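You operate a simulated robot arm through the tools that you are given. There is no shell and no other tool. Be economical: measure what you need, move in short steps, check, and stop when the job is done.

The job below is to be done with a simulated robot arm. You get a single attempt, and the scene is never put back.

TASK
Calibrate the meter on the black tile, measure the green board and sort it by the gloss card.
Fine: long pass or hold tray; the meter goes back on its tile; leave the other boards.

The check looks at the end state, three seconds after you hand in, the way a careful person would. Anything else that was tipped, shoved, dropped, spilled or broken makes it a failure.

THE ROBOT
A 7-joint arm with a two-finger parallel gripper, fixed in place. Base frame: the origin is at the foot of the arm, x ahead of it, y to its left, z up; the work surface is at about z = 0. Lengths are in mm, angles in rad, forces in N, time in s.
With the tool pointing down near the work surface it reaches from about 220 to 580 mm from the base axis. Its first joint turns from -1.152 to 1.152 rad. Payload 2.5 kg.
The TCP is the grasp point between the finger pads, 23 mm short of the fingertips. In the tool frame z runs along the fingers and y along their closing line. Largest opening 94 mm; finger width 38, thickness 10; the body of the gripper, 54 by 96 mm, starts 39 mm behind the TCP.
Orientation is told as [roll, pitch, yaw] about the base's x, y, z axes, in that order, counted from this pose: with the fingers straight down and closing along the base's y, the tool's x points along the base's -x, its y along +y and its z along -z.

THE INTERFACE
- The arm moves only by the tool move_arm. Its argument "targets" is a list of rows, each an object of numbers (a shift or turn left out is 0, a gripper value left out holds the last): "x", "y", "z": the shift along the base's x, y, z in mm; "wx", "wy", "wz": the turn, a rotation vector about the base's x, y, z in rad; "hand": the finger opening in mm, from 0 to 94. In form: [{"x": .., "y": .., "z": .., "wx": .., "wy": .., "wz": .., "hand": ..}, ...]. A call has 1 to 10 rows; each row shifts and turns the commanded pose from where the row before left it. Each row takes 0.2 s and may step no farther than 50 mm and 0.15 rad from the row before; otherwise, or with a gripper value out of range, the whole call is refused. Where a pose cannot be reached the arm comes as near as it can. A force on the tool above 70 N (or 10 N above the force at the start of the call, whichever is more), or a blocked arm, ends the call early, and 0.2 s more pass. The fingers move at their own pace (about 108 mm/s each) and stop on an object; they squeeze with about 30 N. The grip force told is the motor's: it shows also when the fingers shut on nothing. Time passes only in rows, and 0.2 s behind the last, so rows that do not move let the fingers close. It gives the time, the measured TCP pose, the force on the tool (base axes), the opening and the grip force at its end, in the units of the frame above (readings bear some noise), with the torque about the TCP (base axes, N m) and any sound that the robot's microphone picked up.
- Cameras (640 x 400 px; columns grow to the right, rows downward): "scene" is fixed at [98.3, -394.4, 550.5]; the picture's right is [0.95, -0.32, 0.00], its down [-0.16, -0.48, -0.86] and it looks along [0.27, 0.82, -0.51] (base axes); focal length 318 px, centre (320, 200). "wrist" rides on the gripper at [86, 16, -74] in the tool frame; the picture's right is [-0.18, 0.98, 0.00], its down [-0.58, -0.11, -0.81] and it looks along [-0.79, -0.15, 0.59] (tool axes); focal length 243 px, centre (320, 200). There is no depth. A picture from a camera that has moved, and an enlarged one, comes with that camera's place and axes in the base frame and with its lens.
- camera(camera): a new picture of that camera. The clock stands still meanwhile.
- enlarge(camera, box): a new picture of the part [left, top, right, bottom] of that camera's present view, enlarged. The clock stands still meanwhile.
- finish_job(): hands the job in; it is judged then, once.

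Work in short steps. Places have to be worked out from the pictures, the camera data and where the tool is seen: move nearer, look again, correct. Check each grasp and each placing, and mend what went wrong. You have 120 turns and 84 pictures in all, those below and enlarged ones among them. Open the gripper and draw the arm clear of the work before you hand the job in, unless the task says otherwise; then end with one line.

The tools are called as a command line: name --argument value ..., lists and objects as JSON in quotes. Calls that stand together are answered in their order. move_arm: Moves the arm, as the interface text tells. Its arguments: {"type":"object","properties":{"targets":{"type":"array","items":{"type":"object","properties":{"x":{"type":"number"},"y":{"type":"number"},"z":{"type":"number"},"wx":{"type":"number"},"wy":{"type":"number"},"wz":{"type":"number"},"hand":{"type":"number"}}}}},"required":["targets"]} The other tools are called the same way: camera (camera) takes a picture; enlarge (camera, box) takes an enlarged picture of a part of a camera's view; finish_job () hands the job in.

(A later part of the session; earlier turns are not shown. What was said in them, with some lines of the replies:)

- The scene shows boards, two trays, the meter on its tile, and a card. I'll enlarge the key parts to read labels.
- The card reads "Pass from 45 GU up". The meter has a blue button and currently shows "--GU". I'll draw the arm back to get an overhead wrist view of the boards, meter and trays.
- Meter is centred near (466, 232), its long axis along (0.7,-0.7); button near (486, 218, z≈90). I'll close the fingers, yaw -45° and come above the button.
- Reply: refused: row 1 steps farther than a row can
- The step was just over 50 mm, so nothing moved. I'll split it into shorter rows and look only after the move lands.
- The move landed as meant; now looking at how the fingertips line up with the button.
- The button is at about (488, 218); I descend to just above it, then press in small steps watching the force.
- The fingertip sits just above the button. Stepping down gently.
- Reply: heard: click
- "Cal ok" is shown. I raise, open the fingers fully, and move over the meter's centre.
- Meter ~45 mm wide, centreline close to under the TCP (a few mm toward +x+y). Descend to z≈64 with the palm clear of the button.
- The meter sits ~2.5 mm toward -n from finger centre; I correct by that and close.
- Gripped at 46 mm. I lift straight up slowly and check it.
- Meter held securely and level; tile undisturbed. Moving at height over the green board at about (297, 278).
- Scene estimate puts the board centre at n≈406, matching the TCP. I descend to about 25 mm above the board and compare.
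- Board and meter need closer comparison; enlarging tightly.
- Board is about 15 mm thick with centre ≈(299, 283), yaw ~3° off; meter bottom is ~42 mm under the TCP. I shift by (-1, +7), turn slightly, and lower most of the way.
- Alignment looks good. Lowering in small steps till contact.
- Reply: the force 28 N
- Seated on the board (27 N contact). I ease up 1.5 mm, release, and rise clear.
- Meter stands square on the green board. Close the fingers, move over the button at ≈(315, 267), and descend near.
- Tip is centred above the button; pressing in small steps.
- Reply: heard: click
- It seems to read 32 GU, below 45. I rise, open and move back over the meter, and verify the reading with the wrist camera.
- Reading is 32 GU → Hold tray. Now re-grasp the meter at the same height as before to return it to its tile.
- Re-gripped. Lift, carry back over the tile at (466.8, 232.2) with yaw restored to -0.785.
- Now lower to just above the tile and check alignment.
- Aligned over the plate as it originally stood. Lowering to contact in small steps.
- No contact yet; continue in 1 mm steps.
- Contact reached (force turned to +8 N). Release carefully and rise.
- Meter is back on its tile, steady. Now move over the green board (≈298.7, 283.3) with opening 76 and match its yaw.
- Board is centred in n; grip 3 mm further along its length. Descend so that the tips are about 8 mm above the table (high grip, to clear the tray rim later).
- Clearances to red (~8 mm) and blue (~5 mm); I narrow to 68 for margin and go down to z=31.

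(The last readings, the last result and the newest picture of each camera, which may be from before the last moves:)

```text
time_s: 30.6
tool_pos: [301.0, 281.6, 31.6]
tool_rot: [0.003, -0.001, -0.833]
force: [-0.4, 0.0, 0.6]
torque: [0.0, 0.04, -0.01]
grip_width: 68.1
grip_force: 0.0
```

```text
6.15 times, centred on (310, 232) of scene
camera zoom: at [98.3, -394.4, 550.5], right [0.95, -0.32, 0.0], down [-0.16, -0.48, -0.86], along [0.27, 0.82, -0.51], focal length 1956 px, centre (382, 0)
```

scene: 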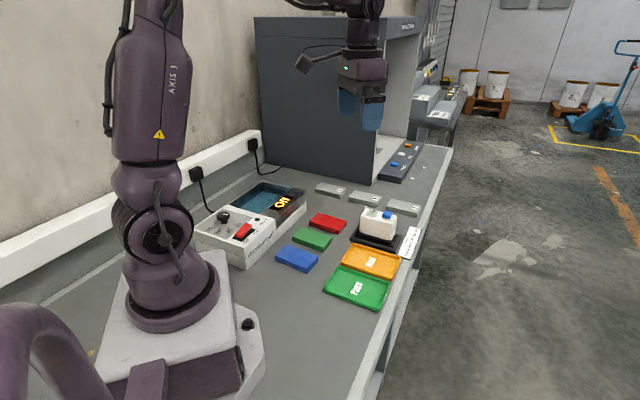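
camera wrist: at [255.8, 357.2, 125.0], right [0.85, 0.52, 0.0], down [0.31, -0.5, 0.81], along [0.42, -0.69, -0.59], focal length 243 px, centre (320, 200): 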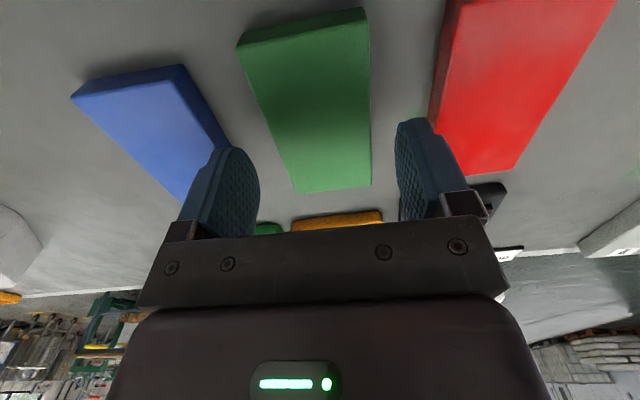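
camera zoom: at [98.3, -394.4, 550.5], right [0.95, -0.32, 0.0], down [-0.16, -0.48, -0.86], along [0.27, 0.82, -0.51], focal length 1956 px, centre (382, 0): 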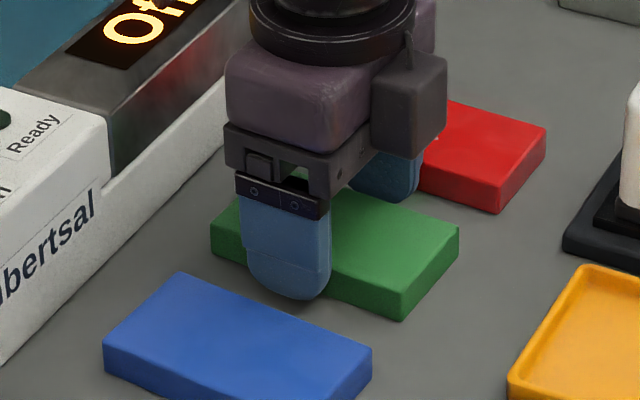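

Clear of the neighbours. Close on the board.

move_arm --targets '[{"hand": 58}, {"hand": 48}, {}, {}, {"z": 10}, {"z": 30}, {}]'

enlarge --camera "scene" --box '[270, 180, 370, 265]'

camera --camera "wrist"

```text
time_s: 32.2
tool_pos: [300.6, 280.7, 71.9]
tool_rot: [0.002, 0.0, -0.835]
force: [0.4, -0.2, -1.8]
torque: [-0.02, 0.03, -0.01]
grip_width: 53.8
grip_force: 29.9
```

```text
4.71 times, centred on (320, 222) of scene
camera zoom: at [98.3, -394.4, 550.5], right [0.95, -0.32, 0.0], down [-0.16, -0.48, -0.86], along [0.27, 0.82, -0.51], focal length 1495 px, centre (320, 94)
```

zoom: 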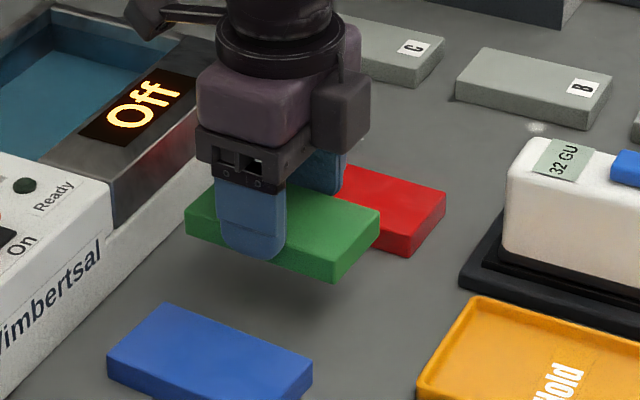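

```text
35 pictures are left
camera wrist: at [255.7, 356.6, 145.5], right [0.85, 0.52, 0.0], down [0.31, -0.5, 0.81], along [0.42, -0.69, -0.59], focal length 243 px, centre (320, 200)
```

wrist: 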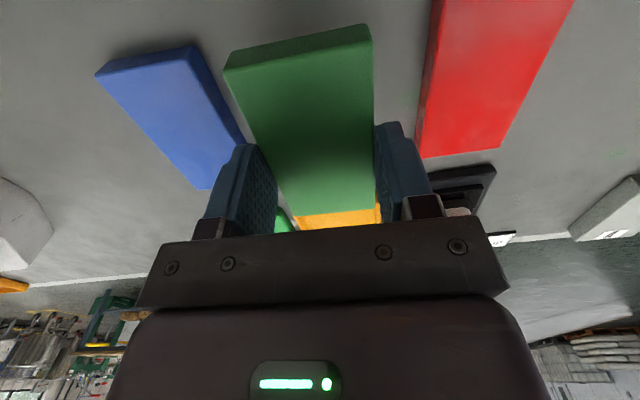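

Board held level, 53.8 mm wide. Raise and carry over the Hold tray at ≈(412.5, 150), yaw back to -0.785.

move_arm --targets '[{"z": 40}, {"z": 38}, {"x": 28, "y": -32.7}, {"x": 28, "y": -32.7}, {"x": 28, "y": -32.7, "wz": 0.025}, {"x": 28, "y": -32.7, "wz": 0.025}, {"z": -40}, {"z": -30}, {}]'

enlarge --camera "scene" --box '[320, 190, 420, 290]'

camera --camera "wrist"

```text
time_s: 34.2
tool_pos: [414.0, 151.1, 79.2]
tool_rot: [0.0, 0.001, -0.785]
force: [-0.1, -0.8, 0.3]
torque: [-0.01, 0.01, -0.01]
grip_width: 54.0
grip_force: 30.0
```

```text
4.00 times, centred on (370, 240) of scene
camera zoom: at [98.3, -394.4, 550.5], right [0.95, -0.32, 0.0], down [-0.16, -0.48, -0.86], along [0.27, 0.82, -0.51], focal length 1271 px, centre (120, 40)
```

zoom: 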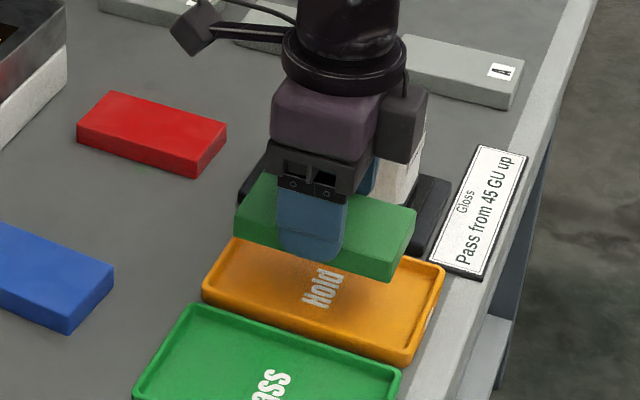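

```text
33 pictures are left
camera wrist: at [364.3, 223.8, 152.5], right [0.82, 0.57, 0.0], down [0.33, -0.49, 0.81], along [0.46, -0.66, -0.59], focal length 243 px, centre (320, 200)
```

wrist: 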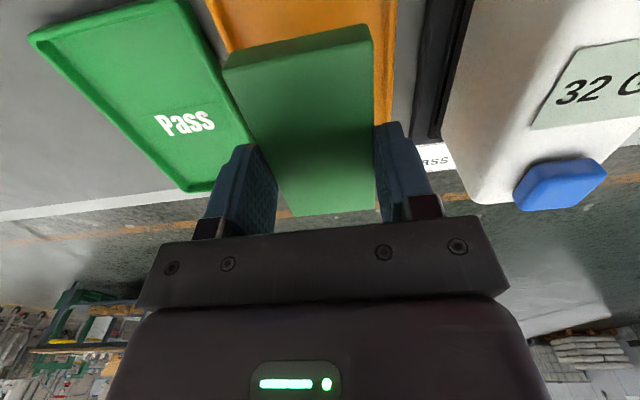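

Alignment over the tray looks right to ~1 mm. Lower further and compare.

move_arm --targets '[{"z": -15}, {"z": -12}, {}]'

enlarge --camera "scene" --box '[330, 210, 420, 290]'

camera --camera "wrist"

```text
time_s: 35.0
tool_pos: [413.5, 151.3, 51.4]
tool_rot: [0.0, 0.0, -0.786]
force: [-0.3, 1.2, -0.8]
torque: [-0.02, 0.0, -0.01]
grip_width: 53.8
grip_force: 30.0
```

```text
5.00 times, centred on (375, 250) of scene
camera zoom: at [98.3, -394.4, 550.5], right [0.95, -0.32, 0.0], down [-0.16, -0.48, -0.86], along [0.27, 0.82, -0.51], focal length 1589 px, centre (45, -50)
```

zoom: 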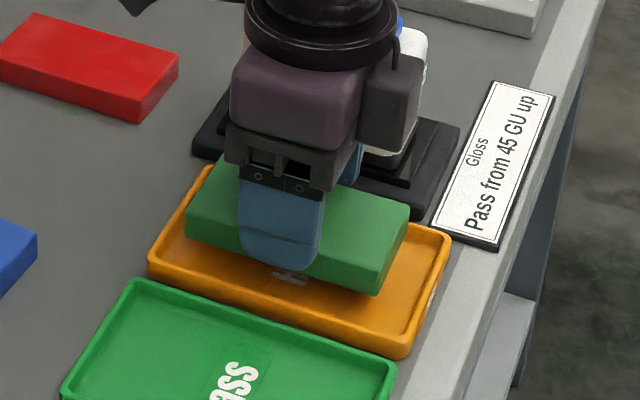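

```text
31 pictures are left
camera wrist: at [364.8, 223.9, 125.8], right [0.82, 0.57, 0.0], down [0.33, -0.49, 0.81], along [0.46, -0.67, -0.59], focal length 243 px, centre (320, 200)
```

wrist: 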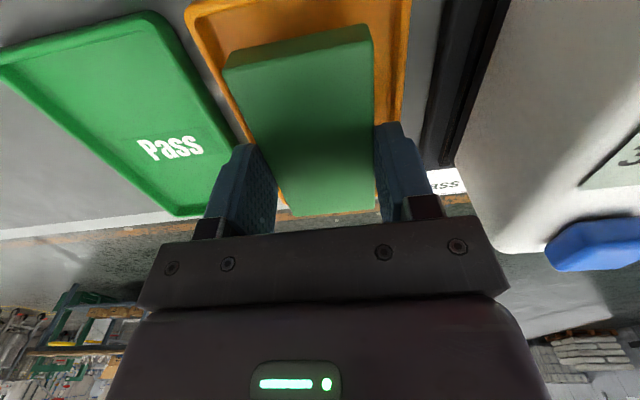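

Board is inside the tray outline; a small shift of ~3 mm along the length centres it. Then lower to contact slowly.

move_arm --targets '[{"x": 1.8, "y": -2.5}, {"z": -8}, {"z": -4}, {"z": -1.5}, {}]'

enlarge --camera "scene" --box '[330, 210, 420, 290]'

```text
time_s: 36.2
tool_pos: [415.9, 148.8, 39.0]
tool_rot: [0.001, -0.003, -0.784]
force: [-1.1, -0.2, -1.0]
torque: [0.0, 0.01, 0.01]
grip_width: 54.0
grip_force: 30.5
```

```text
5.00 times, centred on (375, 250) of scene
camera zoom: at [98.3, -394.4, 550.5], right [0.95, -0.32, 0.0], down [-0.16, -0.48, -0.86], along [0.27, 0.82, -0.51], focal length 1589 px, centre (45, -50)
```

zoom: 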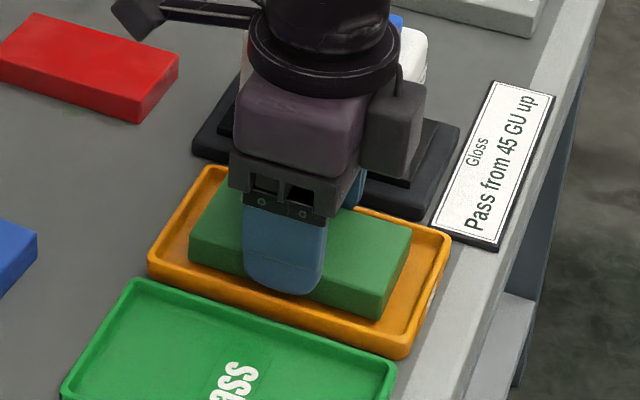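

Well centred. Continue down in 1 mm steps till contact.

move_arm --targets '[{"z": -1}, {"z": -1}, {"z": -1}, {}]'

```text
time_s: 37.2
tool_pos: [415.9, 148.3, 35.5]
tool_rot: [0.0, 0.0, -0.785]
force: [0.4, -0.7, -0.9]
torque: [-0.01, -0.02, 0.01]
grip_width: 53.9
grip_force: 29.1
```

move_arm --targets '[{"z": -1}, {}]'

enlarge --camera "scene" --box '[345, 220, 415, 285]'

```text
time_s: 37.8
tool_pos: [416.0, 147.3, 35.7]
tool_rot: [-0.001, 0.0, -0.784]
force: [-3.6, -1.5, 11.1]
torque: [0.04, 0.26, 0.04]
grip_width: 53.7
grip_force: 29.9
```

```text
6.15 times, centred on (380, 252) of scene
camera zoom: at [98.2, -394.4, 550.5], right [0.95, -0.32, 0.0], down [-0.16, -0.48, -0.86], along [0.27, 0.82, -0.51], focal length 1956 px, centre (-49, -123)
```

zoom: 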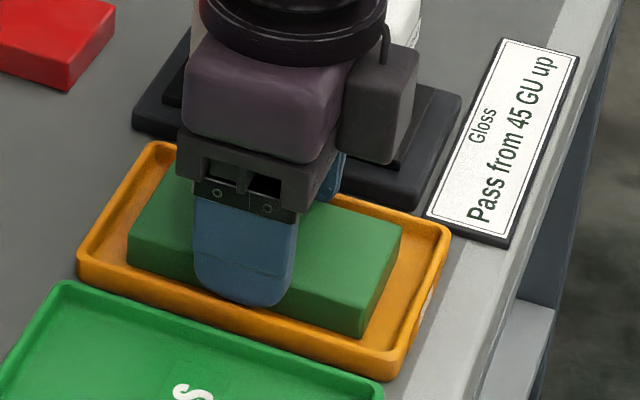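

The board rests on the tray floor. Open only slightly (60 mm) and rise straight up.

move_arm --targets '[{"hand": 56}, {"hand": 60}, {}, {"z": 10}, {"z": 35}, {"z": 45}, {"z": 45}, {}]'

enlarge --camera "scene" --box '[270, 150, 430, 300]'

camera --camera "wrist"

```text
time_s: 39.6
tool_pos: [415.3, 147.4, 169.9]
tool_rot: [0.0, 0.0, -0.785]
force: [-0.7, -0.2, -0.2]
torque: [0.01, 0.03, 0.06]
grip_width: 59.7
grip_force: 0.0
```

```text
2.67 times, centred on (350, 225) of scene
camera zoom: at [98.3, -394.4, 550.5], right [0.95, -0.32, 0.0], down [-0.16, -0.48, -0.86], along [0.27, 0.82, -0.51], focal length 847 px, centre (240, 133)
```

zoom: 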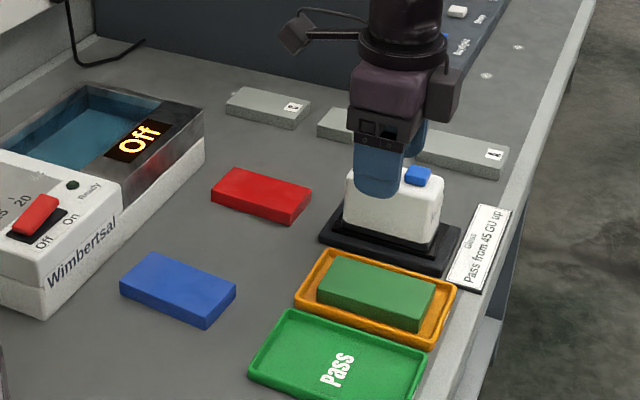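

```text
27 pictures are left
camera wrist: at [365.3, 220.8, 244.8], right [0.82, 0.57, 0.0], down [0.33, -0.49, 0.81], along [0.46, -0.67, -0.59], focal length 243 px, centre (320, 200)
```

wrist: 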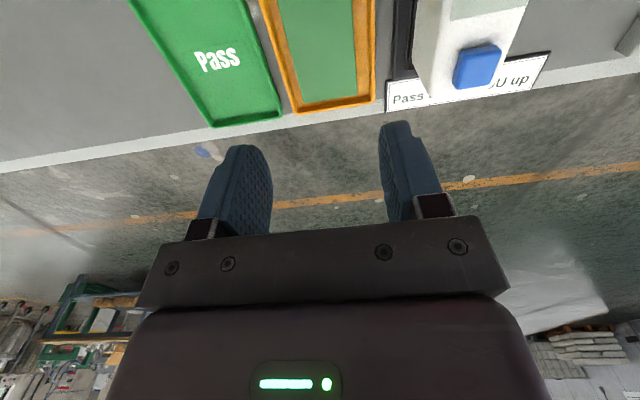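

Board lies flat and lengthwise in the Hold tray, everything else in place. Raise, open and draw the arm clear, then check once more.

move_arm --targets '[{"z": 45, "hand": 94}, {"z": 45}, {"z": 45}, {"x": -40, "z": 20}, {"x": -40}, {"x": -40}, {}]'

camera --camera "scene"

enlarge --camera "scene" --box '[270, 170, 430, 310]'

```text
time_s: 41.2
tool_pos: [294.8, 147.8, 324.7]
tool_rot: [-0.001, 0.001, -0.786]
force: [0.4, 0.5, 0.5]
torque: [-0.01, 0.01, 0.0]
grip_width: 94.0
grip_force: 0.0
```

```text
26 pictures are left
```

scene: 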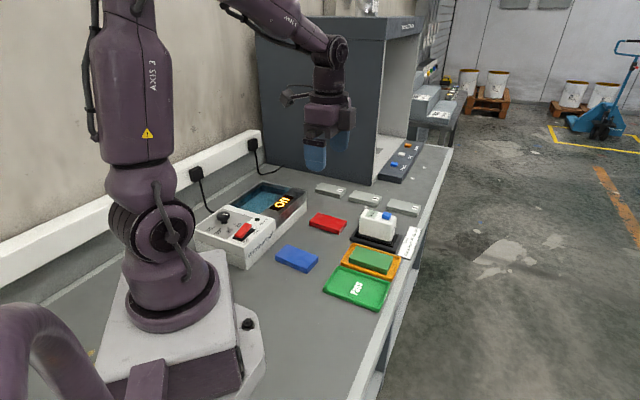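

```text
2.86 times, centred on (350, 240) of scene
camera zoom: at [98.2, -394.4, 550.5], right [0.95, -0.32, 0.0], down [-0.16, -0.48, -0.86], along [0.27, 0.82, -0.51], focal length 908 px, centre (234, 86)
```

zoom: 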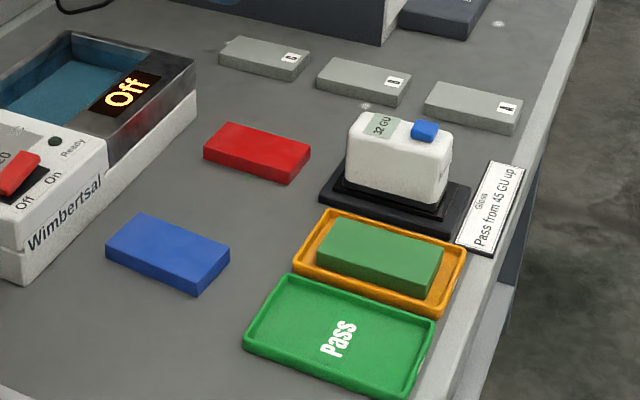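

The meter was calibrated, the board measured at 32 GU (below 45) and placed in Hold. The meter is back on its tile and the arm is clear, so I'm handing in.

finish_job

```text
The job is handed in.
```

The meter was calibrated on the black tile ("Cal ok"), the green board read 32 GU (the card passes from 45 GU up), so it went flat and lengthwise in the Hold tray; the meter is back on its tile and the other boards were left untouched.
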